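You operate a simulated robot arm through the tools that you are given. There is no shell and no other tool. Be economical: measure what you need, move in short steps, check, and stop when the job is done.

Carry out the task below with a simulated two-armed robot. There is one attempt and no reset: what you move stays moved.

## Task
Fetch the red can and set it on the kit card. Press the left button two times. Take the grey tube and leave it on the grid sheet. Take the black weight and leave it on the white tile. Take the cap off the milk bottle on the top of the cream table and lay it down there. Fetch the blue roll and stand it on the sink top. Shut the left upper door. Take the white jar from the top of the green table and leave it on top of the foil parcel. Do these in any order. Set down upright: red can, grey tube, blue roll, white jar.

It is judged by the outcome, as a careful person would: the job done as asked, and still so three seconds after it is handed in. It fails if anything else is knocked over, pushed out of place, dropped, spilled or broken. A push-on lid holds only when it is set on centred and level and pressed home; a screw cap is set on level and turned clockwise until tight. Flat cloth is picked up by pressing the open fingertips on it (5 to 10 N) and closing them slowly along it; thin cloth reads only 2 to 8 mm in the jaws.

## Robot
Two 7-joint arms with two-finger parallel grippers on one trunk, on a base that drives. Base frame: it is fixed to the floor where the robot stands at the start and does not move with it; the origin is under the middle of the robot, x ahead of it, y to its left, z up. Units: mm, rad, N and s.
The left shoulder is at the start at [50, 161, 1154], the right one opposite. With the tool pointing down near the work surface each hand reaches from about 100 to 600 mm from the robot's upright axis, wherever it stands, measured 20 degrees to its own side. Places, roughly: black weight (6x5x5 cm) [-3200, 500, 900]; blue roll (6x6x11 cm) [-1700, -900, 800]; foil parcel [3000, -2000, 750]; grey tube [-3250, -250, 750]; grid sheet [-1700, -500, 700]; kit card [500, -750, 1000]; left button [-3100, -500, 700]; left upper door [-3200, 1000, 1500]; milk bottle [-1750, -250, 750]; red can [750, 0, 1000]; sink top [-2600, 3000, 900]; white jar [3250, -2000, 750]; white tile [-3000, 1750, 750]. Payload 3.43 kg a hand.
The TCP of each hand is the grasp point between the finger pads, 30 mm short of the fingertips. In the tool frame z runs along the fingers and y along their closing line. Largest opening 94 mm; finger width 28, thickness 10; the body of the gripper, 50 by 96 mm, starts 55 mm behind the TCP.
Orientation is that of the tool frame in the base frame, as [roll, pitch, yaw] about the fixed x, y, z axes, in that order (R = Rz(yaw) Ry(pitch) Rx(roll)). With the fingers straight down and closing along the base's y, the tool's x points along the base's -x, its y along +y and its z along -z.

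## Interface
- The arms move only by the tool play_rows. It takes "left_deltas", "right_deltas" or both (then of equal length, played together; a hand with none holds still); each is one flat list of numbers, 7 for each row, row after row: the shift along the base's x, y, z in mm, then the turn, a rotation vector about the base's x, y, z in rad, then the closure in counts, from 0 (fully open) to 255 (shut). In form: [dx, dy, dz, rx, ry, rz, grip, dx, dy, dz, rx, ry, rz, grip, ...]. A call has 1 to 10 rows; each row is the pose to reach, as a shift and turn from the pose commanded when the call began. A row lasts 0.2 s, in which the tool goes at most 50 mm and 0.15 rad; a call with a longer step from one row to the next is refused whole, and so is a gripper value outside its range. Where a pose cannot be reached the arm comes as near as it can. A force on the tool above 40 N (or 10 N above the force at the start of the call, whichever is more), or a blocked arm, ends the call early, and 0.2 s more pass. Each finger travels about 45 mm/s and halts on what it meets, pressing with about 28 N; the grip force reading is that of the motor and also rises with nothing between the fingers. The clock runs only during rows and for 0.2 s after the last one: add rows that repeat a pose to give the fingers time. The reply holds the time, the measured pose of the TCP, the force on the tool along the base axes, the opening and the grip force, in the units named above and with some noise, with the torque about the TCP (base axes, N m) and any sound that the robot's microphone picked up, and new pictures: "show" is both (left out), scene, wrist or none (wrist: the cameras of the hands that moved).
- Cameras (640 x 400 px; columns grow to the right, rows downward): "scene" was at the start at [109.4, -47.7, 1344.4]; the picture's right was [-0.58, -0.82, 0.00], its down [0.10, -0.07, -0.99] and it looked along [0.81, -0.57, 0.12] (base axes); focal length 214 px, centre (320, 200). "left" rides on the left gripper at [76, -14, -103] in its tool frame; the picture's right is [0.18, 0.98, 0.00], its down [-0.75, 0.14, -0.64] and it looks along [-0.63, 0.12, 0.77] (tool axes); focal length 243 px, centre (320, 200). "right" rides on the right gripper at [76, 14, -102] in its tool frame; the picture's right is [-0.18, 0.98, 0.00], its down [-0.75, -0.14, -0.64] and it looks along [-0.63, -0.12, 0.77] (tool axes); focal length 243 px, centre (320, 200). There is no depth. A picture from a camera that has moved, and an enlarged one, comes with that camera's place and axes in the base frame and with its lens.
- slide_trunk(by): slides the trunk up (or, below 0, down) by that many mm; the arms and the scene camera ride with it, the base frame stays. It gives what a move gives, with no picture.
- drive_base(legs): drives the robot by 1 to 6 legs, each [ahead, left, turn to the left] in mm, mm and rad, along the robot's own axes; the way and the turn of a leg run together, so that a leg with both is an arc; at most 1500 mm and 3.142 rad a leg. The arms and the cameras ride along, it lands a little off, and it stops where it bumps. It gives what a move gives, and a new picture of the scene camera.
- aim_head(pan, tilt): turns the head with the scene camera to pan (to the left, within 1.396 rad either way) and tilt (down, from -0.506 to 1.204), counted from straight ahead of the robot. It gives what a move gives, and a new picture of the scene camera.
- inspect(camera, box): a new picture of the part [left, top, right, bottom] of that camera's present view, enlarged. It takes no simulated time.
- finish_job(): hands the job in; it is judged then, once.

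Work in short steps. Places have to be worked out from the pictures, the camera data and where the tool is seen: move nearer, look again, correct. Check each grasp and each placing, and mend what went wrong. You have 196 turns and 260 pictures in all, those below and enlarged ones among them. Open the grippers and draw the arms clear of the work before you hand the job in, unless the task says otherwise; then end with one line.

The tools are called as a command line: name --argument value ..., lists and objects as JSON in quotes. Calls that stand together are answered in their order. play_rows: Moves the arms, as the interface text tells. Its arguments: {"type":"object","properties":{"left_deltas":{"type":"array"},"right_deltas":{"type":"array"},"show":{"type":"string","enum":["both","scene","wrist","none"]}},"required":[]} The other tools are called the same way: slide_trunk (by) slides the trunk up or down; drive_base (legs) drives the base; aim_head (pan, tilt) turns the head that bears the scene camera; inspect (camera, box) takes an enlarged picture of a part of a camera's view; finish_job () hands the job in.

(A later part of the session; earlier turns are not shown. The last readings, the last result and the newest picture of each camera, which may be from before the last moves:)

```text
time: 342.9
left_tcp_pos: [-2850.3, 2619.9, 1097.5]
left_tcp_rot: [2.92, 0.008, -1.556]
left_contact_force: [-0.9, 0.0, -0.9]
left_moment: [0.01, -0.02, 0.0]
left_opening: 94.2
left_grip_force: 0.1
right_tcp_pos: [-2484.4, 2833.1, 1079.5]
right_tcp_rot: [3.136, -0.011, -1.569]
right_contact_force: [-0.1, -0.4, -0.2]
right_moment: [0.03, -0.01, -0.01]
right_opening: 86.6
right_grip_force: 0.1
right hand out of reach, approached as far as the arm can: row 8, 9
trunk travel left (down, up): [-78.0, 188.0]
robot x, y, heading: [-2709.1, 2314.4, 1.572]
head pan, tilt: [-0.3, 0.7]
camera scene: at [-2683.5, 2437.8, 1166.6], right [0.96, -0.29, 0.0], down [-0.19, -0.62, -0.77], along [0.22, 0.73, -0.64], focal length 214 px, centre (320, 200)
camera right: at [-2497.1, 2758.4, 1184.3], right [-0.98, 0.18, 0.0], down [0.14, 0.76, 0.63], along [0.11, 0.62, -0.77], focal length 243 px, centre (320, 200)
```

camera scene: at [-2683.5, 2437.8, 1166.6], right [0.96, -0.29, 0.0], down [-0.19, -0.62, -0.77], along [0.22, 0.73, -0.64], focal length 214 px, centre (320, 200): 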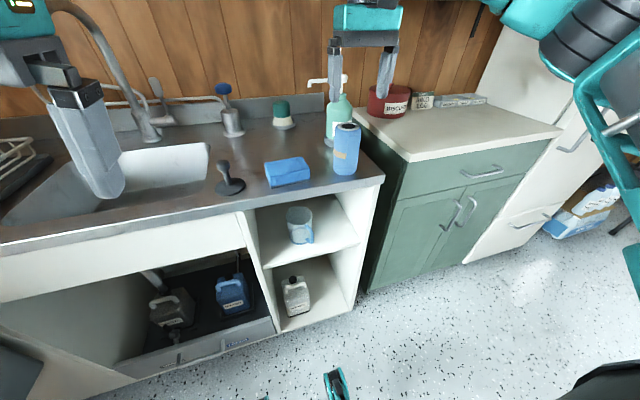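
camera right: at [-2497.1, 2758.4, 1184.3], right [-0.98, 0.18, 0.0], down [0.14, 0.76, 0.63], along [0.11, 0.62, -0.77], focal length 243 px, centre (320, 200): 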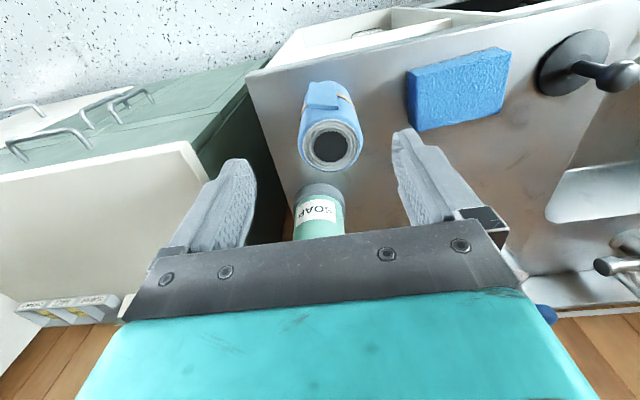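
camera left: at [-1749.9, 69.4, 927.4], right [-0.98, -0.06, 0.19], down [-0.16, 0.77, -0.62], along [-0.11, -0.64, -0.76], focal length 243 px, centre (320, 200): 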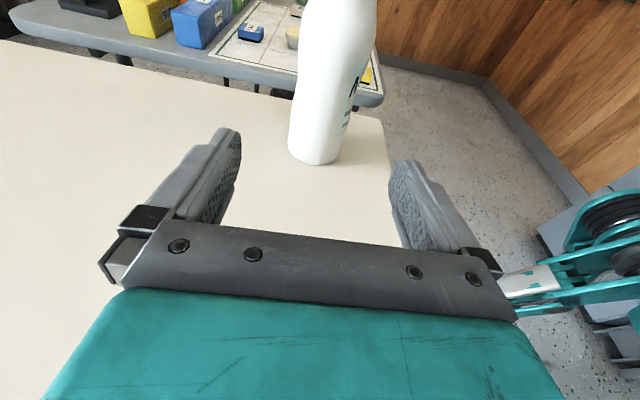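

The roll stands on the sink top. Last comes the jar. I retract the arms, back off, raise the trunk and head toward the doorway.

play_rows --right_deltas '[0, -35, 10, 0, 0, 0, 0, 0, -75, 20, 0, 0, 0, 0, 0, -115, 30, 0, 0, 0, 0, 10, -155, 40, 0, 0, 0, 0, 20, -190, 50, 0, 0, 0, 0, 30, -220, 60, 0, 0, 0, 0]' --left_deltas '[0, 0, 0, 0, 0.05, 0, 0, 0, 0, 0, 0, 0.1, 0, 0, 0, 0, 0, 0, 0.15, 0, 0, 0, 0, 0, 0, 0.2, 0, 0, 0, 0, 0, 0, 0.22, 0, 0, 0, 0, 0, 0, 0.22, 0, 0]' --show "none"

slide_trunk --by 100

drive_base --legs '[[-560, 0, 0], [0, 0, -1.57], [1500, 0, 0], [700, 0, 0]]'

aim_head --pan -0.3 --tilt 0.35

```text
time: 344.3
left_tcp_pos: [-2850.2, 2619.1, 1097.6]
left_tcp_rot: [2.698, 0.014, -1.559]
left_contact_force: [-0.5, -0.1, 0.5]
left_moment: [-0.02, -0.01, 0.0]
left_opening: 94.1
left_grip_force: 0.0
right_tcp_pos: [-2452.6, 2611.9, 1139.4]
right_tcp_rot: [3.136, -0.012, -1.57]
right_contact_force: [-0.1, -0.4, 0.5]
right_moment: [0.0, 0.01, -0.02]
right_opening: 93.8
right_grip_force: 0.1
trunk travel left (down, up): [-78.0, 188.0]
robot x, y, heading: [-2709.0, 2313.7, 1.568]
head pan, tilt: [-0.3, 0.7]
```

```text
time: 345.6
left_tcp_pos: [-2851.1, 2620.2, 1197.2]
left_tcp_rot: [2.699, 0.011, -1.557]
left_contact_force: [0.7, 0.4, 0.0]
left_moment: [-0.02, 0.01, 0.03]
left_opening: 94.1
left_grip_force: 0.1
right_tcp_pos: [-2451.4, 2612.3, 1240.6]
right_tcp_rot: [3.138, -0.014, -1.569]
right_contact_force: [0.5, -0.2, -0.9]
right_moment: [0.0, -0.01, -0.01]
right_opening: 94.2
right_grip_force: 0.1
trunk travel left (down, up): [-178.0, 88.0]
robot x, y, heading: [-2705.3, 2313.3, 1.573]
head pan, tilt: [-0.3, 0.7]
```

```text
time: 348.8
left_tcp_pos: [-2837.8, 2071.2, 1197.0]
left_tcp_rot: [2.7, 0.01, -1.565]
left_contact_force: [0.2, -0.3, 0.2]
left_moment: [-0.02, 0.0, -0.01]
left_opening: 94.3
left_grip_force: 0.0
right_tcp_pos: [-2438.0, 2061.6, 1239.9]
right_tcp_rot: [3.136, -0.012, -1.576]
right_contact_force: [0.5, 0.3, 0.7]
right_moment: [-0.01, -0.01, -0.03]
right_opening: 94.1
right_grip_force: 0.0
trunk travel left (down, up): [-178.0, 88.0]
robot x, y, heading: [-2691.5, 1766.8, 1.57]
head pan, tilt: [-0.3, 0.7]
stopped in leg 1: the robot was blocked; the commanded pose is now the measured one
camera scene: at [-2670.9, 1890.1, 1266.4], right [0.95, -0.3, 0.0], down [-0.19, -0.61, -0.76], along [0.23, 0.73, -0.64], focal length 214 px, centre (320, 200)
```

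scene: 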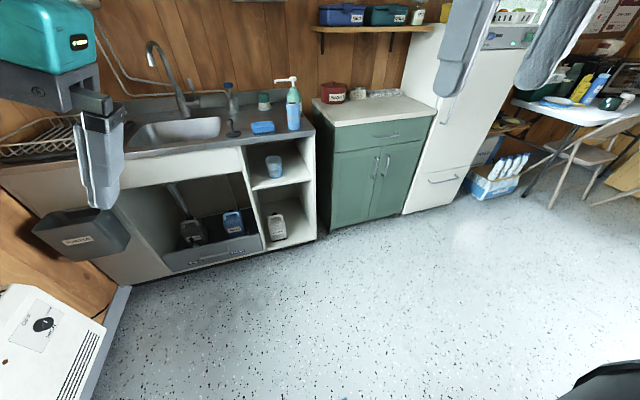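

```text
time: 349.7
left_tcp_pos: [-2837.3, 2072.4, 1195.8]
left_tcp_rot: [2.701, 0.011, -1.566]
left_contact_force: [0.2, 0.1, 0.3]
left_moment: [-0.01, -0.01, 0.03]
left_opening: 93.8
left_grip_force: 0.1
right_tcp_pos: [-2438.3, 2062.2, 1239.8]
right_tcp_rot: [3.137, -0.011, -1.577]
right_contact_force: [-0.6, 0.2, 0.3]
right_moment: [0.0, -0.03, 0.03]
right_opening: 94.2
right_grip_force: 0.1
trunk travel left (down, up): [-178.0, 88.0]
robot x, y, heading: [-2699.6, 1764.0, 1.566]
head pan, tilt: [-0.3, 0.351]
camera scene: at [-2668.7, 1897.8, 1297.8], right [0.95, -0.3, 0.0], down [-0.1, -0.33, -0.94], along [0.28, 0.9, -0.34], focal length 214 px, centre (320, 200)
```

scene: 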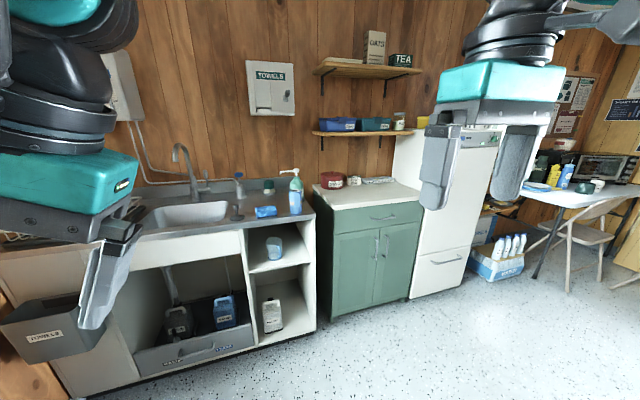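

Backing bumped, probably at the desk corner. I ease forward, strafe right away from the desk, and look back at the desk to verify nothing moved.

drive_base --legs '[[60, 0, 0], [0, -500, 0], [0, 0, 0.9]]'

aim_head --pan 1.2 --tilt 0.4

```text
time: 357.4
left_tcp_pos: [-2523.5, 1908.6, 1197.5]
left_tcp_rot: [2.7, 0.01, -0.676]
left_contact_force: [-0.2, -0.3, -0.3]
left_moment: [0.01, 0.01, 0.02]
left_opening: 94.1
left_grip_force: 0.1
right_tcp_pos: [-2263.7, 2212.6, 1239.5]
right_tcp_rot: [3.136, -0.012, -0.687]
right_contact_force: [0.1, -1.1, 0.7]
right_moment: [-0.01, -0.03, 0.0]
right_opening: 94.0
right_grip_force: 0.0
trunk travel left (down, up): [-178.0, 88.0]
robot x, y, heading: [-2194.9, 1827.7, 2.457]
head pan, tilt: [-0.3, 0.351]
camera scene: at [-2280.4, 1931.4, 1297.9], right [0.83, 0.55, 0.0], down [0.19, -0.29, -0.94], along [-0.52, 0.78, -0.34], focal length 214 px, centre (320, 200)
```

scene: 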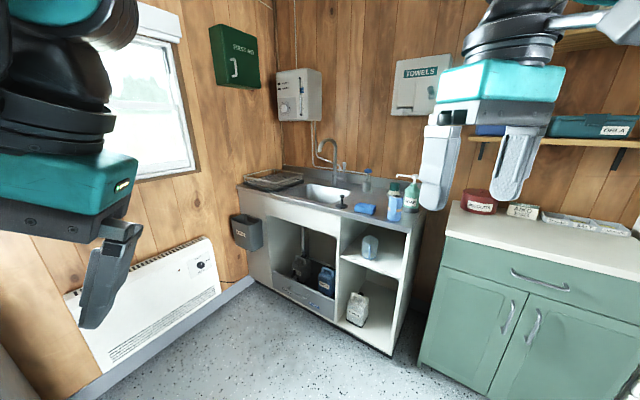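

```text
time: 359.0
left_tcp_pos: [-2523.6, 1910.1, 1196.8]
left_tcp_rot: [2.7, 0.011, -0.676]
left_contact_force: [0.3, 0.2, 0.2]
left_moment: [-0.02, 0.01, -0.01]
left_opening: 94.1
left_grip_force: 0.1
right_tcp_pos: [-2264.8, 2211.7, 1240.1]
right_tcp_rot: [3.135, -0.013, -0.688]
right_contact_force: [0.8, -0.6, -0.3]
right_moment: [0.03, 0.01, -0.01]
right_opening: 94.1
right_grip_force: 0.0
trunk travel left (down, up): [-178.0, 88.0]
robot x, y, heading: [-2199.8, 1824.7, 2.453]
head pan, tilt: [1.201, 0.4]
camera scene: at [-2309.6, 1808.3, 1293.3], right [-0.49, 0.87, 0.0], down [0.34, 0.19, -0.92], along [-0.8, -0.45, -0.39], focal length 214 px, centre (320, 200)
```

scene: 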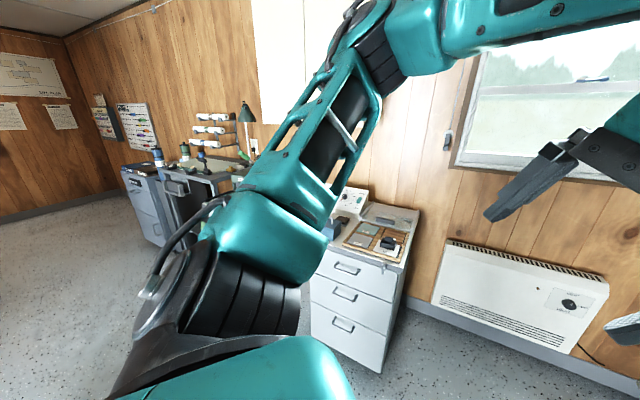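

The weight is still on the tile and the roll stands. I turn to heading 0 and drive toward the doorway.

drive_base --legs '[[0, 0, -2.455], [1400, -100, 0], [300, -300, 0]]'

aim_head --pan -0.1 --tilt 0.3

```text
time: 374.7
left_tcp_pos: [-191.0, 1556.1, 1196.2]
left_tcp_rot: [2.7, 0.01, -3.132]
left_contact_force: [0.1, -0.1, 0.1]
left_moment: [0.03, 0.0, -0.01]
left_opening: 94.1
left_grip_force: 0.0
right_tcp_pos: [-200.3, 1157.2, 1238.3]
right_tcp_rot: [3.137, -0.013, 3.139]
right_contact_force: [0.3, 0.3, 0.3]
right_moment: [0.02, -0.02, 0.0]
right_opening: 94.1
right_grip_force: 0.1
trunk travel left (down, up): [-178.0, 88.0]
robot x, y, heading: [-496.3, 1412.4, 0.004]
head pan, tilt: [1.201, 0.4]
camera scene: at [-423.3, 1502.1, 1293.3], right [0.93, -0.36, 0.0], down [-0.14, -0.36, -0.92], along [0.33, 0.86, -0.39], focal length 214 px, centre (320, 200)
```

scene: 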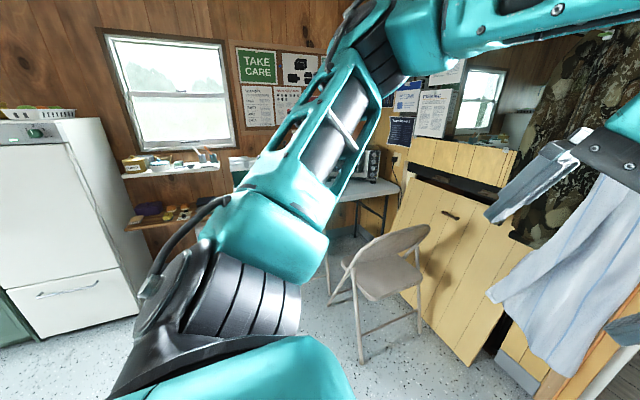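

```text
time: 376.2
left_tcp_pos: [-190.7, 1555.3, 1196.9]
left_tcp_rot: [2.7, 0.01, -3.133]
left_contact_force: [-0.3, 1.1, 0.2]
left_moment: [0.02, 0.01, -0.02]
left_opening: 93.9
left_grip_force: 0.0
right_tcp_pos: [-199.8, 1157.5, 1240.3]
right_tcp_rot: [3.136, -0.011, 3.138]
right_contact_force: [0.3, -0.3, -1.3]
right_moment: [0.01, -0.02, -0.03]
right_opening: 94.3
right_grip_force: 0.1
trunk travel left (down, up): [-178.0, 88.0]
robot x, y, heading: [-498.4, 1415.3, 0.0]
head pan, tilt: [-0.099, 0.3]
camera scene: at [-364.3, 1406.6, 1302.6], right [-0.1, -0.99, 0.0], down [-0.29, 0.03, -0.96], along [0.95, -0.1, -0.3], focal length 214 px, centre (320, 200)
```

scene: 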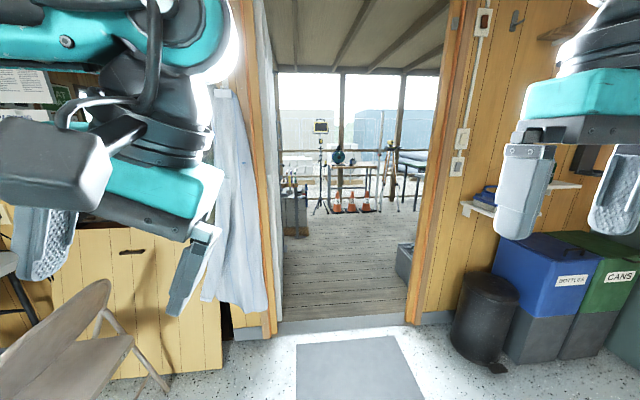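

The doorway is about 930 mm wide (y≈650–1580) at x≈800. I stretch both arms forward to narrow the elbows, then line up on its centre.

play_rows --right_deltas '[35, 10, -10, 0, 0, 0, 0, 70, 20, -20, 0, 0, 0, 0, 105, 30, -30, 0, 0, 0, 0, 140, 40, -40, 0, 0, 0, 0, 175, 50, -50, 0, 0, 0, 0, 210, 60, -60, 0, 0, 0, 0, 245, 70, -70, 0, 0, 0, 0, 270, 80, -80, 0, 0, 0, 0, 270, 80, -80, 0, 0, 0, 0]' --left_deltas '[35, 3, -5, -0.06, 0, 0, 0, 70, 6, -10, -0.12, 0, 0, 0, 105, 9, -15, -0.18, 0, 0, 0, 140, 12, -20, -0.24, 0, 0, 0, 175, 15, -25, -0.3, 0, 0, 0, 210, 18, -30, -0.36, 0, 0, 0, 245, 21, -35, -0.42, 0, 0, 0, 270, 24, -40, -0.44, 0, 0, 0, 270, 24, -40, -0.44, 0, 0, 0]'

```text
time: 378.2
left_tcp_pos: [79.6, 1578.4, 1156.0]
left_tcp_rot: [3.139, 0.005, -3.13]
left_contact_force: [0.1, -0.1, 0.1]
left_moment: [-0.04, 0.01, 0.04]
left_opening: 94.2
left_grip_force: 0.0
right_tcp_pos: [23.6, 1205.0, 1145.6]
right_tcp_rot: [3.137, -0.011, 3.138]
right_contact_force: [-0.7, 0.8, 0.3]
right_moment: [0.01, -0.01, 0.0]
right_opening: 93.9
right_grip_force: 0.0
right hand out of reach, approached as far as the arm can: row 6, 7, 8, 9
trunk travel left (down, up): [-178.0, 88.0]
robot x, y, heading: [-493.8, 1413.7, 0.002]
head pan, tilt: [-0.099, 0.3]
camera scene: at [-365.1, 1407.0, 1302.8], right [-0.1, -0.99, 0.0], down [-0.29, 0.03, -0.96], along [0.95, -0.1, -0.29], focal length 214 px, centre (320, 200)
camera right: at [-51.1, 1219.9, 1250.8], right [0.19, 0.98, 0.0], down [0.76, -0.15, 0.63], along [0.62, -0.12, -0.77], focal length 243 px, centre (320, 200)
camera left: at [2.3, 1562.0, 1259.1], right [-0.2, 0.98, 0.0], down [0.75, 0.15, 0.65], along [0.64, 0.13, -0.76], focal length 243 px, centre (320, 200)
```

scene: 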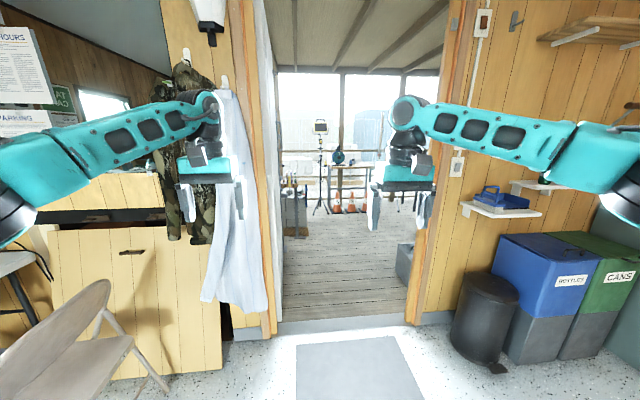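
right: 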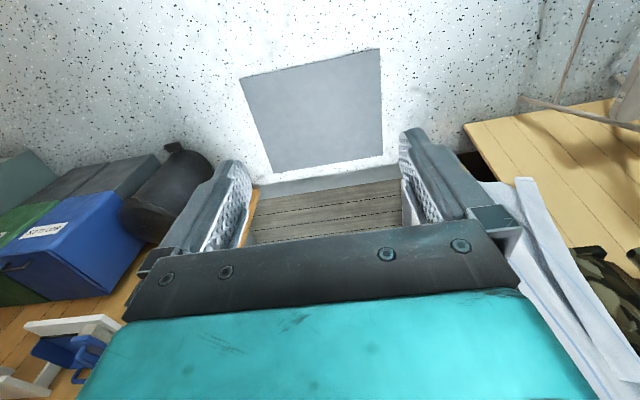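
left: 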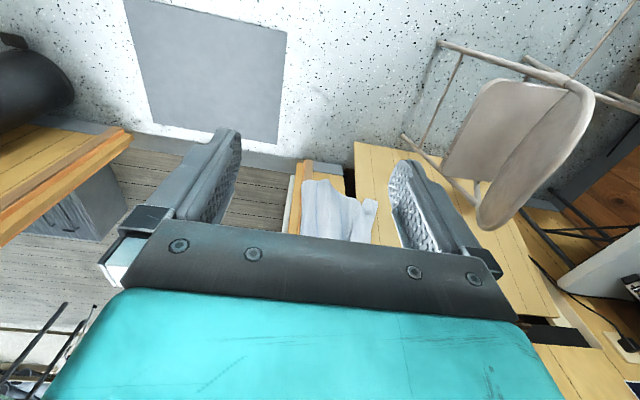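

I line up on the doorway centre and re-measure closer.

drive_base --legs '[[250, -300, 0]]'

aim_head --pan 0 --tilt 0.5

```text
time: 381.3
left_tcp_pos: [330.5, 1278.0, 1155.8]
left_tcp_rot: [3.139, 0.007, -3.139]
left_contact_force: [-0.6, -0.5, -0.2]
left_moment: [-0.02, -0.01, -0.01]
left_opening: 93.9
left_grip_force: 0.1
right_tcp_pos: [270.9, 905.1, 1144.9]
right_tcp_rot: [3.137, -0.012, 3.131]
right_contact_force: [0.6, -0.4, 0.3]
right_moment: [-0.04, 0.02, 0.01]
right_opening: 94.1
right_grip_force: 0.1
trunk travel left (down, up): [-178.0, 88.0]
robot x, y, heading: [-244.8, 1117.8, -0.007]
head pan, tilt: [-0.099, 0.3]
camera scene: at [-115.3, 1109.6, 1302.6], right [-0.11, -0.99, 0.0], down [-0.29, 0.03, -0.96], along [0.95, -0.1, -0.3], focal length 214 px, centre (320, 200)
```

scene: 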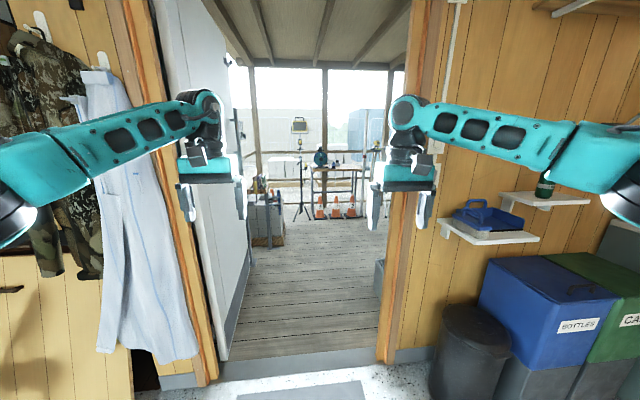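

```text
time: 382.1
left_tcp_pos: [330.5, 1277.5, 1156.2]
left_tcp_rot: [3.141, 0.007, -3.138]
left_contact_force: [-0.5, -0.1, 0.7]
left_moment: [0.02, 0.02, 0.01]
left_opening: 94.0
left_grip_force: 0.0
right_tcp_pos: [271.0, 905.6, 1144.1]
right_tcp_rot: [3.135, -0.012, 3.13]
right_contact_force: [-0.6, 0.8, -0.6]
right_moment: [0.0, 0.02, 0.03]
right_opening: 94.0
right_grip_force: 0.0
trunk travel left (down, up): [-178.0, 88.0]
robot x, y, heading: [-246.0, 1120.5, -0.015]
head pan, tilt: [0.0, 0.499]
camera scene: at [-117.3, 1119.0, 1284.2], right [-0.01, -1.0, 0.0], down [-0.48, 0.0, -0.88], along [0.88, -0.01, -0.48], focal length 214 px, centre (320, 200)
```

scene: 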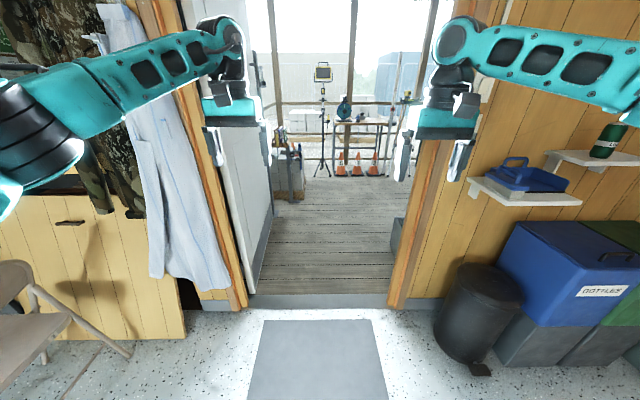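

The opening spans y 622–1587, so its centre is about 1105. I drive through.

drive_base --legs '[[100, -15, 0.012], [900, 0, 0]]'

```text
time: 387.6
left_tcp_pos: [1327.9, 1284.3, 1158.1]
left_tcp_rot: [3.139, 0.007, -3.114]
left_contact_force: [0.5, -0.1, -0.6]
left_moment: [0.0, 0.0, 0.01]
left_opening: 93.9
left_grip_force: 0.0
right_tcp_pos: [1278.0, 909.1, 1145.7]
right_tcp_rot: [3.135, -0.011, -3.128]
right_contact_force: [-0.6, 0.0, 1.1]
right_moment: [0.02, 0.01, -0.02]
right_opening: 93.8
right_grip_force: 0.0
trunk travel left (down, up): [-178.0, 88.0]
robot x, y, heading: [754.0, 1112.1, 0.012]
head pan, tilt: [0.0, 0.499]
camera scene: at [884.1, 1114.1, 1284.1], right [0.01, -1.0, 0.0], down [-0.48, -0.01, -0.88], along [0.88, 0.01, -0.48], focal length 214 px, centre (320, 200)
```

scene: 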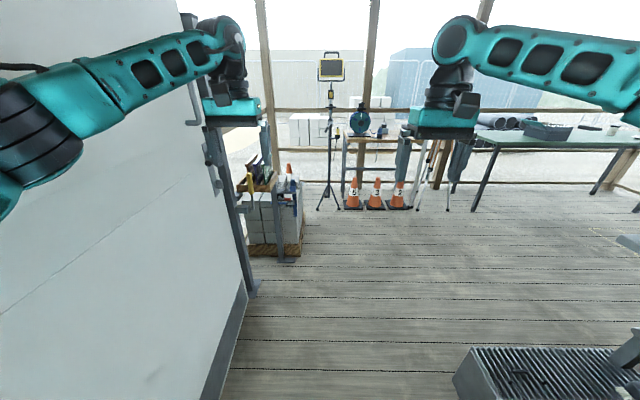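

I'm through the door. I go further out and look right toward the green table.

drive_base --legs '[[800, -30, 0]]'

aim_head --pan -1.0 --tilt 0.4

```text
time: 391.9
left_tcp_pos: [2130.2, 1279.6, 1156.1]
left_tcp_rot: [3.14, 0.006, -3.1]
left_contact_force: [0.8, -0.2, -0.6]
left_moment: [0.02, 0.0, 0.0]
left_opening: 93.9
left_grip_force: 0.0
right_tcp_pos: [2087.6, 905.3, 1144.7]
right_tcp_rot: [3.136, -0.013, -3.114]
right_contact_force: [0.1, -0.6, -0.6]
right_moment: [0.02, 0.02, 0.0]
right_opening: 94.1
right_grip_force: 0.0
trunk travel left (down, up): [-178.0, 88.0]
robot x, y, heading: [1559.1, 1096.0, 0.031]
head pan, tilt: [0.0, 0.499]
camera scene: at [1691.0, 1103.6, 1284.1], right [0.03, -1.0, 0.0], down [-0.48, -0.01, -0.88], along [0.88, 0.03, -0.48], focal length 214 px, centre (320, 200)
```

scene: 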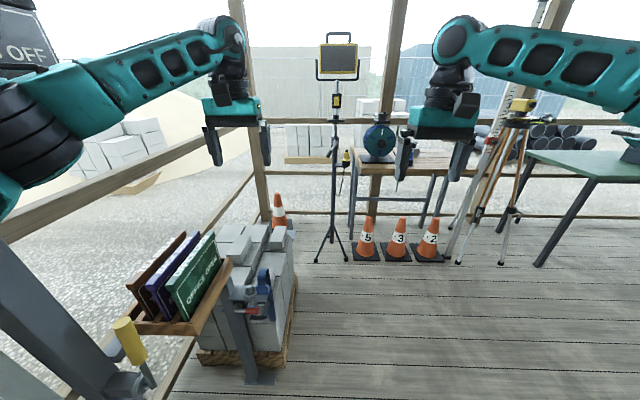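

```text
time: 393.1
left_tcp_pos: [2131.4, 1279.3, 1156.4]
left_tcp_rot: [3.141, 0.007, -3.099]
left_contact_force: [0.5, 0.2, -0.2]
left_moment: [0.02, 0.02, 0.0]
left_opening: 94.0
left_grip_force: 0.1
right_tcp_pos: [2087.0, 905.0, 1145.1]
right_tcp_rot: [3.136, -0.011, -3.114]
right_contact_force: [-1.1, -0.5, 0.2]
right_moment: [-0.01, 0.01, -0.04]
right_opening: 93.9
right_grip_force: 0.0
trunk travel left (down, up): [-178.0, 88.0]
robot x, y, heading: [1560.3, 1096.7, 0.026]
head pan, tilt: [-1.0, 0.4]
camera scene: at [1652.2, 1024.6, 1293.3], right [-0.83, -0.56, 0.0], down [-0.22, 0.32, -0.92], along [0.52, -0.76, -0.39], focal length 214 px, centre (320, 200)
```

scene: 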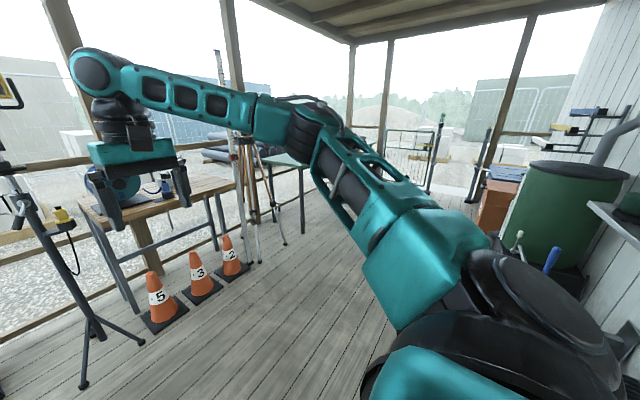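

There's a wide corridor along the deck. I turn to face -y and drive toward the table.

drive_base --legs '[[100, -100, 0], [0, 0, -1.6], [1400, 0, 0]]'

aim_head --pan 0.5 --tilt 0.4

```text
time: 401.1
left_tcp_pos: [1817.9, 77.0, 1155.0]
left_tcp_rot: [3.137, 0.006, 1.564]
left_contact_force: [-0.3, 0.0, -0.3]
left_moment: [-0.03, 0.01, -0.02]
left_opening: 94.1
left_grip_force: 0.1
right_tcp_pos: [1446.4, 139.8, 1144.1]
right_tcp_rot: [3.137, -0.013, 1.546]
right_contact_force: [0.4, 0.3, 0.2]
right_moment: [0.01, 0.01, 0.0]
right_opening: 94.0
right_grip_force: 0.1
trunk travel left (down, up): [-178.0, 88.0]
robot x, y, heading: [1666.7, 657.5, -1.593]
head pan, tilt: [-1.0, 0.4]
stopped in leg 3: the robot was blocked; the commanded pose is now the measured one
camera scene: at [1584.3, 570.3, 1293.4], right [-0.52, 0.85, 0.0], down [0.33, 0.2, -0.92], along [-0.79, -0.48, -0.39], focal length 214 px, centre (320, 200)
```

scene: 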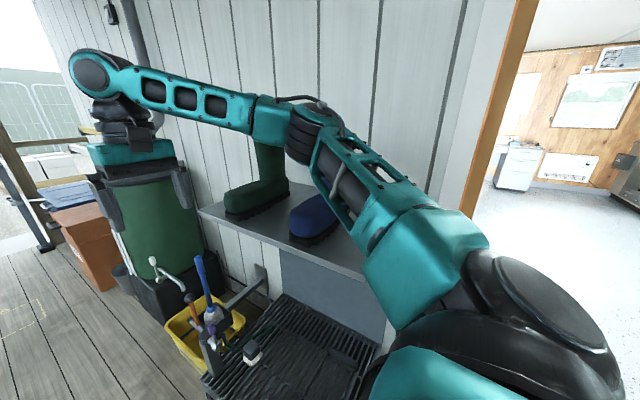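

```text
time: 402.7
left_tcp_pos: [1818.5, 75.8, 1155.1]
left_tcp_rot: [3.136, 0.004, 1.562]
left_contact_force: [-0.7, -0.3, -0.9]
left_moment: [0.04, 0.01, -0.01]
left_opening: 93.9
left_grip_force: 0.0
right_tcp_pos: [1446.6, 140.2, 1143.4]
right_tcp_rot: [3.135, -0.014, 1.546]
right_contact_force: [-0.7, -0.2, 0.2]
right_moment: [0.02, 0.01, 0.01]
right_opening: 93.9
right_grip_force: 0.0
trunk travel left (down, up): [-178.0, 88.0]
robot x, y, heading: [1666.0, 652.3, -1.594]
head pan, tilt: [0.499, 0.4]
camera scene: at [1706.0, 535.5, 1293.3], right [-0.89, -0.46, 0.0], down [-0.18, 0.35, -0.92], along [0.42, -0.82, -0.39], focal length 214 px, centre (320, 200)
```

scene: 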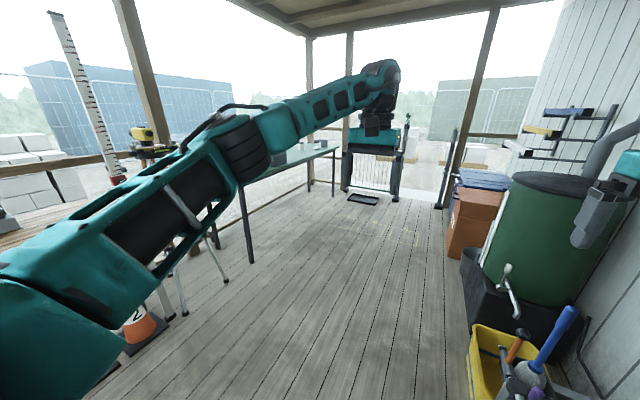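

The boot-scraper grate blocks the way here. I back up slightly, strafe 450 to the left (+x), then drive on.

drive_base --legs '[[-60, 0, 0.02], [0, 480, 0], [1500, 0, 0]]'

inspect --camera "scene" --box '[0, 0, 640, 400]'

```text
time: 414.9
left_tcp_pos: [2271.0, -1346.6, 1155.1]
left_tcp_rot: [3.139, 0.003, 1.559]
left_contact_force: [0.4, -0.2, 0.5]
left_moment: [0.02, 0.03, 0.01]
left_opening: 94.2
left_grip_force: 0.1
right_tcp_pos: [1899.5, -1280.0, 1143.6]
right_tcp_rot: [3.135, -0.014, 1.542]
right_contact_force: [-0.3, -0.7, -0.6]
right_moment: [0.0, 0.02, -0.05]
right_opening: 93.9
right_grip_force: 0.1
trunk travel left (down, up): [-178.0, 88.0]
robot x, y, heading: [2119.4, -765.4, -1.598]
head pan, tilt: [0.499, 0.4]
camera scene: at [2160.7, -885.9, 1293.3], right [-0.89, -0.46, 0.0], down [-0.18, 0.35, -0.92], along [0.42, -0.82, -0.39], focal length 214 px, centre (320, 200)
```

scene: 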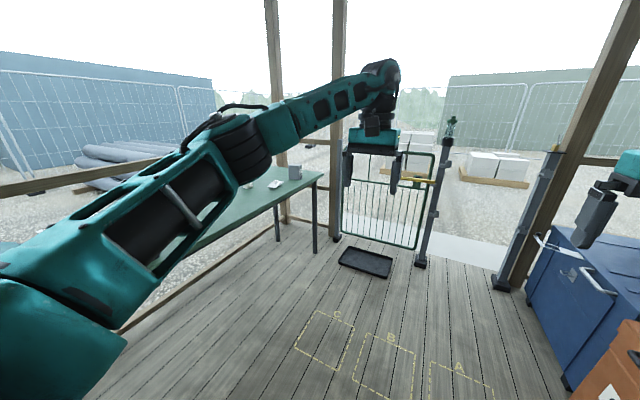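

```text
1.00 times, centred on (320, 200) of scene (not enlarged: the box is as wide or as high as the picture)
camera zoom: at [2160.7, -885.9, 1293.3], right [-0.89, -0.46, 0.0], down [-0.18, 0.35, -0.92], along [0.42, -0.82, -0.39], focal length 214 px, centre (320, 200)
```

zoom: 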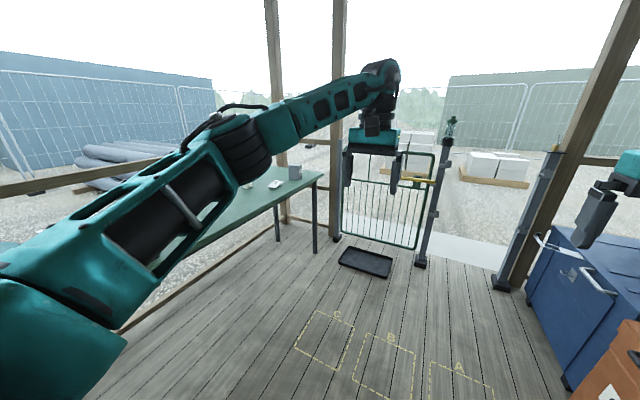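

The green table runs along the outer side (front x≈3000, y -1300..-2600). I turn to face it and strafe along to the jar.

drive_base --legs '[[0, 0, 1.598], [150, -1100, 0]]'

aim_head --pan 0 --tilt 0.45

```text
time: 428.9
left_tcp_pos: [2866.7, -1686.6, 1155.6]
left_tcp_rot: [3.138, 0.004, -3.089]
left_contact_force: [-0.3, 0.1, 0.5]
left_moment: [0.0, 0.0, 0.03]
left_opening: 94.0
left_grip_force: 0.1
right_tcp_pos: [2824.5, -2063.2, 1143.8]
right_tcp_rot: [3.136, -0.015, -3.106]
right_contact_force: [-0.8, -0.9, -0.2]
right_moment: [-0.01, -0.03, 0.01]
right_opening: 93.9
right_grip_force: 0.0
trunk travel left (down, up): [-178.0, 88.0]
robot x, y, heading: [2297.8, -1875.1, 0.036]
head pan, tilt: [0.499, 0.4]
camera scene: at [2414.9, -1822.7, 1293.3], right [0.51, -0.86, 0.0], down [-0.33, -0.2, -0.92], along [0.79, 0.47, -0.39], focal length 214 px, centre (320, 200)
```

scene: 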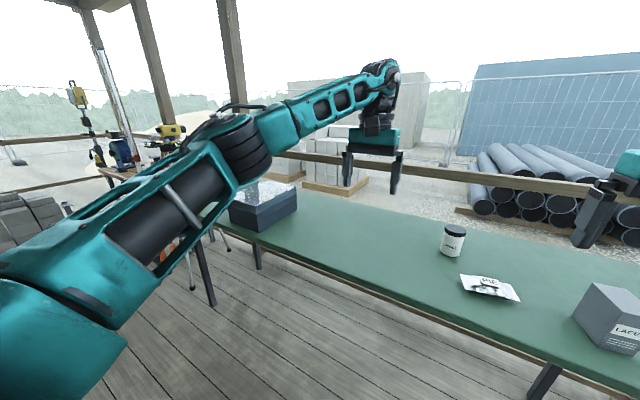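

```text
time: 429.8
left_tcp_pos: [2865.8, -1685.9, 1154.1]
left_tcp_rot: [3.138, 0.003, -3.089]
left_contact_force: [-0.4, 0.6, -0.4]
left_moment: [0.02, -0.02, -0.01]
left_opening: 93.8
left_grip_force: 0.0
right_tcp_pos: [2823.6, -2061.4, 1143.4]
right_tcp_rot: [3.137, -0.013, -3.106]
right_contact_force: [0.5, 0.0, 0.5]
right_moment: [0.0, 0.01, -0.02]
right_opening: 94.1
right_grip_force: 0.0
trunk travel left (down, up): [-178.0, 88.0]
robot x, y, heading: [2298.4, -1874.6, 0.03]
head pan, tilt: [0.0, 0.45]
camera scene: at [2427.1, -1866.5, 1288.7], right [0.04, -1.0, 0.0], down [-0.43, -0.02, -0.9], along [0.9, 0.03, -0.44], focal length 214 px, centre (320, 200)
```

scene: 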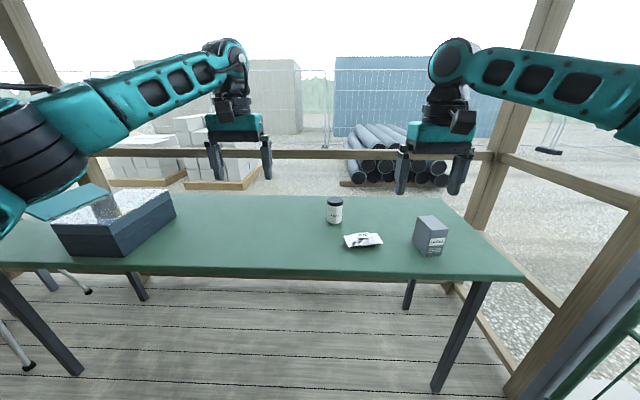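

I zoom in on the jar and the packet.

inspect --camera "scene" --box '[300, 180, 480, 280]'

inspect --camera "right" --box '[0, 0, 640, 400]'

inspect --camera "left" --box '[0, 0, 640, 400]'

```text
3.56 times, centred on (390, 230) of scene
camera zoom: at [2427.1, -1866.5, 1288.7], right [0.04, -1.0, 0.0], down [-0.43, -0.02, -0.9], along [0.9, 0.03, -0.44], focal length 763 px, centre (71, 93)
```

zoom: 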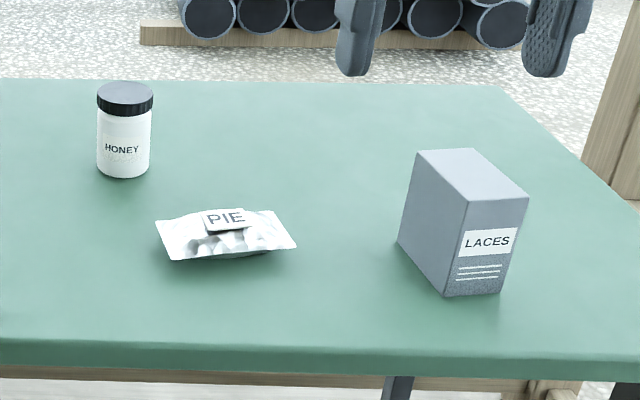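

```text
1.00 times, centred on (320, 200) of right (not enlarged: the box is as wide or as high as the picture)
camera zoom: at [2749.6, -2050.6, 1249.2], right [0.15, 0.99, 0.0], down [0.77, -0.12, 0.63], along [0.62, -0.09, -0.78], focal length 243 px, centre (320, 200)
```

zoom: 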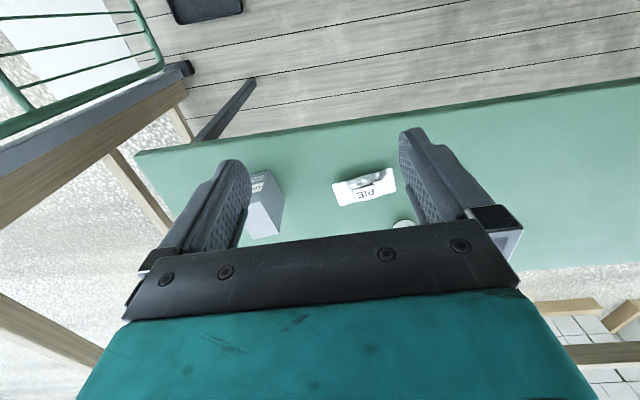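

```text
1.00 times, centred on (320, 200) of left (not enlarged: the box is as wide or as high as the picture)
camera zoom: at [2789.5, -1706.9, 1257.2], right [-0.23, 0.97, 0.0], down [0.74, 0.18, 0.65], along [0.63, 0.15, -0.76], focal length 243 px, centre (320, 200)
```

zoom: 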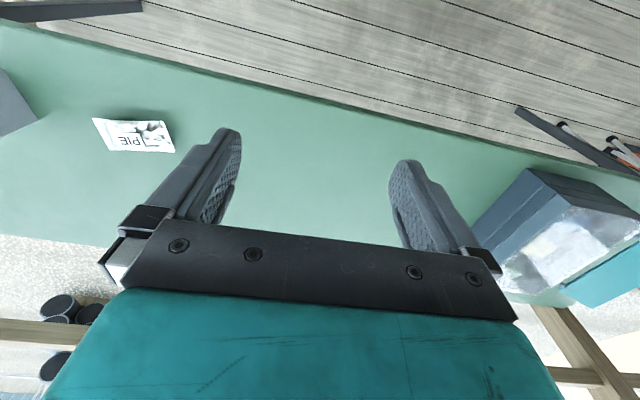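

The jar (honey) is at about [3205,-1904], z 803–910. The foil parcel's top is at about [3065,-1999,838]. I drive closer for the right hand.

drive_base --legs '[[0, 170, -0.03], [360, 0, 0]]'

aim_head --pan -0.3 --tilt 0.75

inspect --camera "right" --box '[0, 0, 640, 400]'

```text
time: 433.9
left_tcp_pos: [3228.6, -1526.9, 1155.1]
left_tcp_rot: [3.137, 0.003, -3.119]
left_contact_force: [0.2, 0.0, -0.2]
left_moment: [-0.02, 0.01, 0.01]
left_opening: 94.1
left_grip_force: 0.0
right_tcp_pos: [3175.2, -1901.0, 1143.4]
right_tcp_rot: [3.136, -0.014, -3.135]
right_contact_force: [-0.6, -0.1, 0.4]
right_moment: [-0.02, 0.0, 0.0]
right_opening: 94.1
right_grip_force: 0.0
trunk travel left (down, up): [-178.0, 88.0]
robot x, y, heading: [2652.5, -1697.2, 0.01]
head pan, tilt: [0.0, 0.45]
camera scene: at [2784.3, -1694.7, 1288.6], right [0.01, -1.0, 0.0], down [-0.44, 0.0, -0.9], along [0.9, 0.01, -0.44], focal length 214 px, centre (320, 200)
```

scene: 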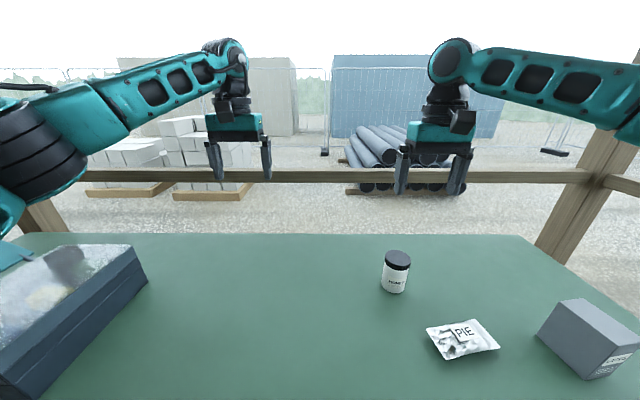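

```text
time: 434.7
left_tcp_pos: [3227.1, -1527.9, 1153.9]
left_tcp_rot: [3.137, 0.003, -3.119]
left_contact_force: [0.2, -0.4, 0.7]
left_moment: [0.0, 0.0, 0.02]
left_opening: 93.8
left_grip_force: 0.1
right_tcp_pos: [3175.5, -1902.9, 1144.5]
right_tcp_rot: [3.136, -0.013, -3.136]
right_contact_force: [0.3, 0.1, -0.7]
right_moment: [0.05, 0.0, 0.03]
right_opening: 94.1
right_grip_force: 0.1
trunk travel left (down, up): [-178.0, 88.0]
robot x, y, heading: [2655.8, -1697.7, 0.004]
head pan, tilt: [-0.3, 0.75]
camera scene: at [2771.3, -1719.2, 1262.3], right [-0.29, -0.96, 0.0], down [-0.65, 0.2, -0.73], along [0.7, -0.21, -0.68], focal length 214 px, centre (320, 200)
```

scene: 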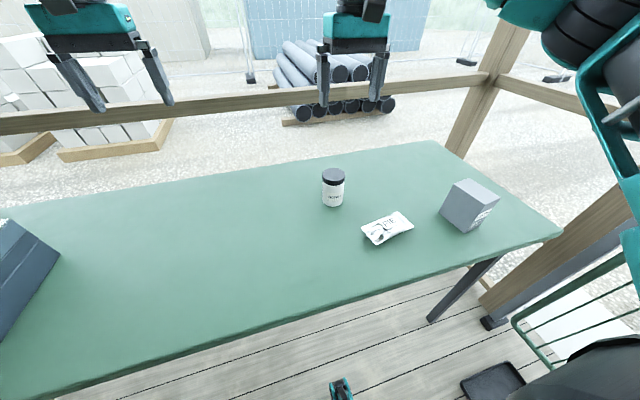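

```text
1.00 times, centred on (320, 200) of right (not enlarged: the box is as wide or as high as the picture)
camera zoom: at [3101.0, -1888.0, 1249.3], right [0.18, 0.98, 0.0], down [0.76, -0.14, 0.63], along [0.62, -0.11, -0.78], focal length 243 px, centre (320, 200)
```

zoom: 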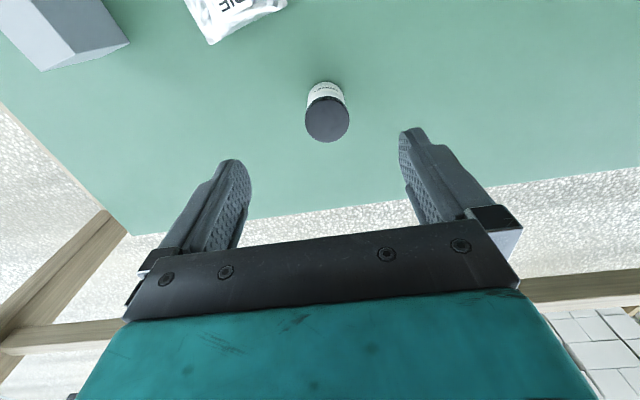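

The jar is at [3238,-1900] with its lid top at about 889, and the parcel's top is at [3072,-2000,~825]. I lower the trunk and move the right hand above the jar.

slide_trunk --by -120

play_rows --right_deltas '[20, 1, -10, 0, 0, 0, 0, 40, 2, -20, 0, 0, 0, 0, 62, 3, -40, 0, 0, 0, 0, 62, 3, -60, 0, 0, 0, 0, 62, 3, -60, 0, 0, 0, 0]' --show "wrist"

```text
time: 436.2
left_tcp_pos: [3228.0, -1527.5, 1034.7]
left_tcp_rot: [3.137, 0.004, -3.118]
left_contact_force: [0.8, 0.5, -0.3]
left_moment: [-0.01, 0.01, 0.01]
left_opening: 94.0
left_grip_force: 0.1
right_tcp_pos: [3174.1, -1901.8, 1024.2]
right_tcp_rot: [3.136, -0.013, -3.136]
right_contact_force: [0.2, 0.9, 0.0]
right_moment: [0.02, 0.02, 0.02]
right_opening: 94.0
right_grip_force: 0.1
trunk travel left (down, up): [-58.0, 208.0]
robot x, y, heading: [2650.5, -1699.7, 0.002]
head pan, tilt: [-0.3, 0.75]
```

```text
time: 437.4
left_tcp_pos: [3228.1, -1528.2, 1034.0]
left_tcp_rot: [3.137, 0.004, -3.118]
left_contact_force: [-0.4, 0.9, 0.3]
left_moment: [-0.01, 0.01, -0.03]
left_opening: 94.1
left_grip_force: 0.1
right_tcp_pos: [3201.1, -1921.4, 961.9]
right_tcp_rot: [3.136, -0.012, -3.135]
right_contact_force: [0.6, 0.0, -0.1]
right_moment: [0.0, -0.01, 0.0]
right_opening: 93.9
right_grip_force: 0.0
right hand out of reach, approached as far as the arm can: row 1, 2, 3, 4, 5
trunk travel left (down, up): [-58.0, 208.0]
robot x, y, heading: [2652.7, -1696.8, 0.009]
head pan, tilt: [-0.3, 0.75]
camera right: at [3126.9, -1907.8, 1067.5], right [0.18, 0.98, 0.0], down [0.76, -0.14, 0.63], along [0.62, -0.11, -0.78], focal length 243 px, centre (320, 200)
```

right: 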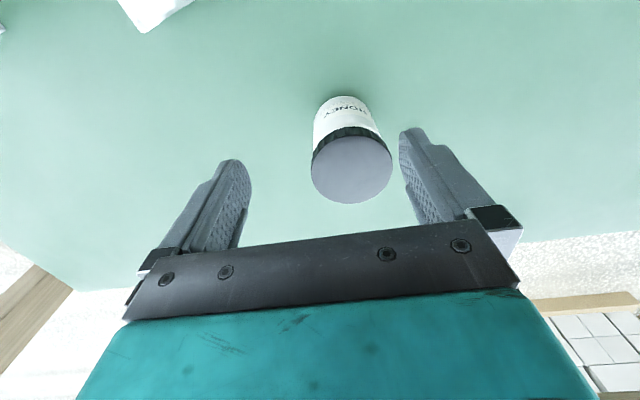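

The arm is slightly short, so I nudge the base 45 ahead and 20 left, then align.

drive_base --legs '[[45, 20, 0]]'

inspect --camera "right" --box '[0, 0, 640, 400]'

```text
time: 438.3
left_tcp_pos: [3272.9, -1507.9, 1034.7]
left_tcp_rot: [3.14, 0.003, -3.119]
left_contact_force: [0.9, -0.4, -1.2]
left_moment: [0.04, -0.03, -0.03]
left_opening: 93.9
left_grip_force: 0.1
right_tcp_pos: [3245.6, -1901.8, 962.2]
right_tcp_rot: [3.136, -0.012, -3.137]
right_contact_force: [0.3, -0.3, 0.4]
right_moment: [0.01, 0.02, 0.0]
right_opening: 93.9
right_grip_force: 0.1
trunk travel left (down, up): [-58.0, 208.0]
robot x, y, heading: [2697.7, -1680.3, 0.004]
head pan, tilt: [-0.3, 0.75]
camera scene: at [2816.1, -1699.3, 1142.1], right [-0.29, -0.96, 0.0], down [-0.65, 0.2, -0.73], along [0.7, -0.21, -0.68], focal length 214 px, centre (320, 200)
```

scene: 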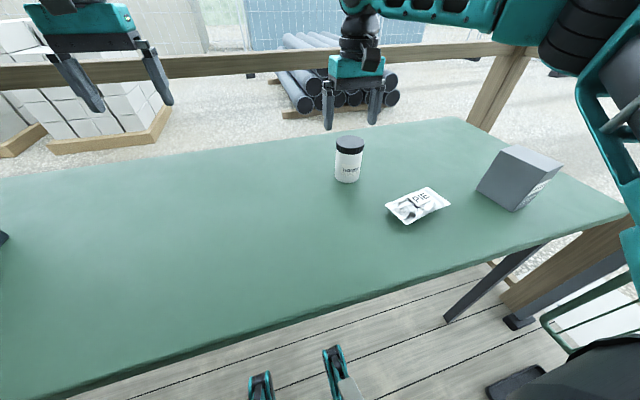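

```text
1.00 times, centred on (320, 200) of right (not enlarged: the box is as wide or as high as the picture)
camera zoom: at [3171.5, -1888.0, 1067.5], right [0.18, 0.98, 0.0], down [0.76, -0.14, 0.63], along [0.62, -0.11, -0.78], focal length 243 px, centre (320, 200)
```

zoom: 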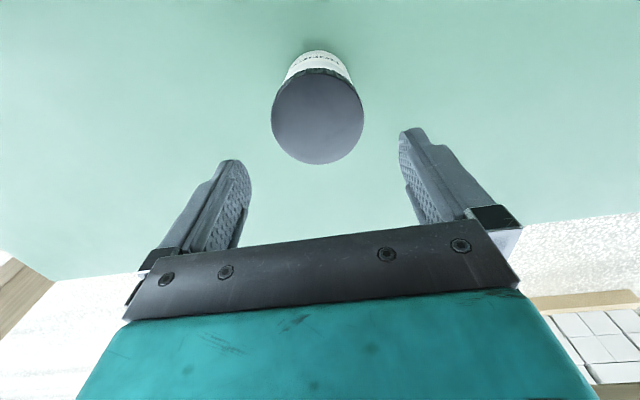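

The lid is at [3226,-1901,~912]. I move back 20 mm and descend around the jar.

play_rows --right_deltas '[-10, 0, 0, 0, 0, 0, 0, -20, 1, -15, 0, 0, 0, 0, -20, 1, -40, 0, 0, 0, 0, -20, 1, -60, 0, 0, 0, 0, -20, 1, -60, 0, 0, 0, 0]' --show "wrist"

```text
time: 439.5
left_tcp_pos: [3271.8, -1508.3, 1034.5]
left_tcp_rot: [3.137, 0.004, -3.122]
left_contact_force: [-0.5, -0.3, 1.8]
left_moment: [-0.02, 0.01, 0.01]
left_opening: 93.8
left_grip_force: 0.0
right_tcp_pos: [3226.0, -1900.1, 902.5]
right_tcp_rot: [3.135, -0.013, -3.137]
right_contact_force: [-0.1, -0.2, 0.3]
right_moment: [-0.01, 0.0, -0.03]
right_opening: 94.1
right_grip_force: 0.1
trunk travel left (down, up): [-58.0, 208.0]
robot x, y, heading: [2698.9, -1677.3, 0.007]
head pan, tilt: [-0.3, 0.75]
camera right: at [3152.3, -1886.2, 1008.1], right [0.18, 0.98, 0.0], down [0.76, -0.14, 0.63], along [0.62, -0.11, -0.78], focal length 243 px, centre (320, 200)
```

right: 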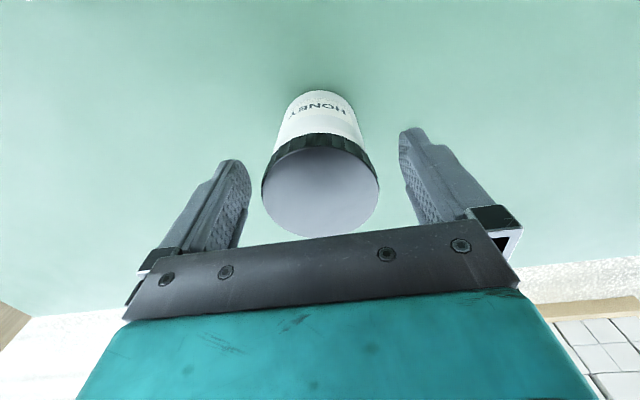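

The lid centre refines to [3233,-1900,893]. I descend 45 more and close.

play_rows --right_deltas '[6, 0, -20, 0, 0, 0, 0, 6, 0, -45, 0, 0, 0, 0, 6, 0, -45, 0, 0, 0, 40, 6, 0, -45, 0, 0, 0, 80, 6, 0, -45, 0, 0, 0, 120, 6, 0, -45, 0, 0, 0, 150, 6, 0, -45, 0, 0, 0, 150]' --show "wrist"

```text
time: 441.1
left_tcp_pos: [3271.9, -1507.5, 1035.2]
left_tcp_rot: [3.137, 0.004, -3.118]
left_contact_force: [0.4, 0.0, -0.6]
left_moment: [-0.01, -0.05, 0.0]
left_opening: 94.0
left_grip_force: 0.0
right_tcp_pos: [3231.8, -1901.9, 856.0]
right_tcp_rot: [3.137, -0.011, -3.134]
right_contact_force: [-0.5, -1.6, 0.1]
right_moment: [0.05, -0.03, 0.02]
right_opening: 65.8
right_grip_force: 28.0
trunk travel left (down, up): [-58.0, 208.0]
robot x, y, heading: [2690.9, -1678.4, 0.008]
head pan, tilt: [-0.3, 0.75]
camera right: at [3157.7, -1887.2, 962.5], right [0.18, 0.98, 0.0], down [0.76, -0.14, 0.63], along [0.62, -0.11, -0.78], focal length 243 px, centre (320, 200)
```

right: 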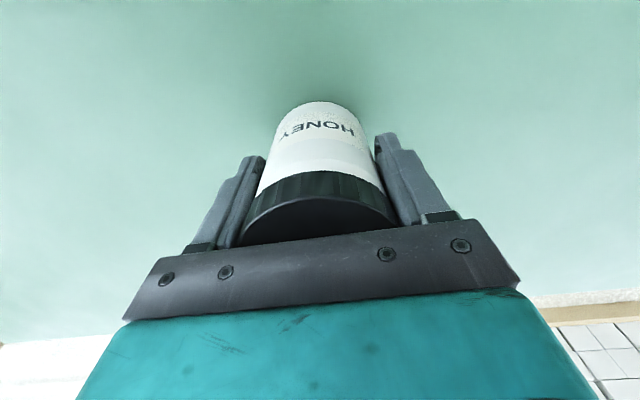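

Gripped at 66 mm. I lift 90 mm.

play_rows --right_deltas '[0, 0, 10, 0, 0, 0, 150, 0, 0, 30, 0, 0, 0, 150, 0, 0, 60, 0, 0, 0, 150, 0, 0, 90, 0, 0, 0, 150]'

```text
time: 442.1
left_tcp_pos: [3272.6, -1508.1, 1035.1]
left_tcp_rot: [3.137, 0.003, -3.119]
left_contact_force: [0.3, 0.7, -0.4]
left_moment: [0.0, -0.02, -0.02]
left_opening: 93.9
left_grip_force: 0.1
right_tcp_pos: [3230.7, -1901.1, 946.7]
right_tcp_rot: [3.136, -0.015, -3.137]
right_contact_force: [0.8, 0.3, -2.8]
right_moment: [0.01, 0.01, 0.01]
right_opening: 65.8
right_grip_force: 28.0
trunk travel left (down, up): [-58.0, 208.0]
robot x, y, heading: [2697.7, -1676.8, 0.006]
head pan, tilt: [-0.3, 0.75]
camera scene: at [2815.8, -1699.5, 1142.2], right [-0.29, -0.96, 0.0], down [-0.65, 0.2, -0.73], along [0.7, -0.21, -0.68], focal length 214 px, centre (320, 200)
camera right: at [3157.0, -1887.5, 1051.4], right [0.18, 0.98, 0.0], down [0.76, -0.14, 0.63], along [0.62, -0.11, -0.78], focal length 243 px, centre (320, 200)
```

scene: 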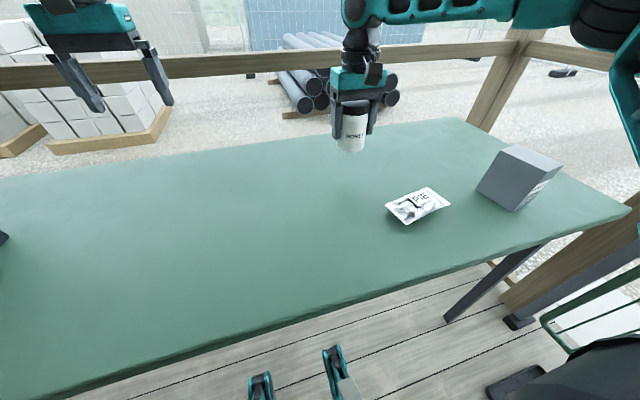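
right: 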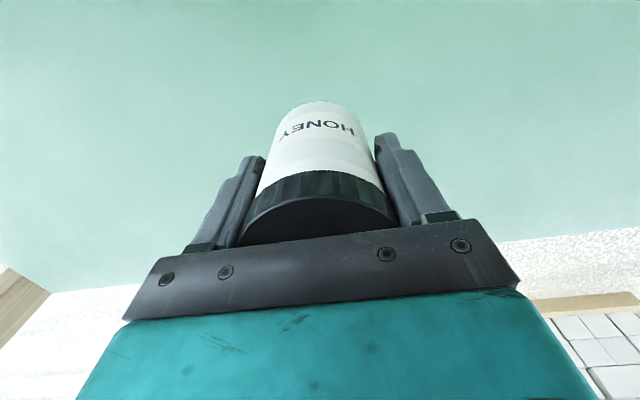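

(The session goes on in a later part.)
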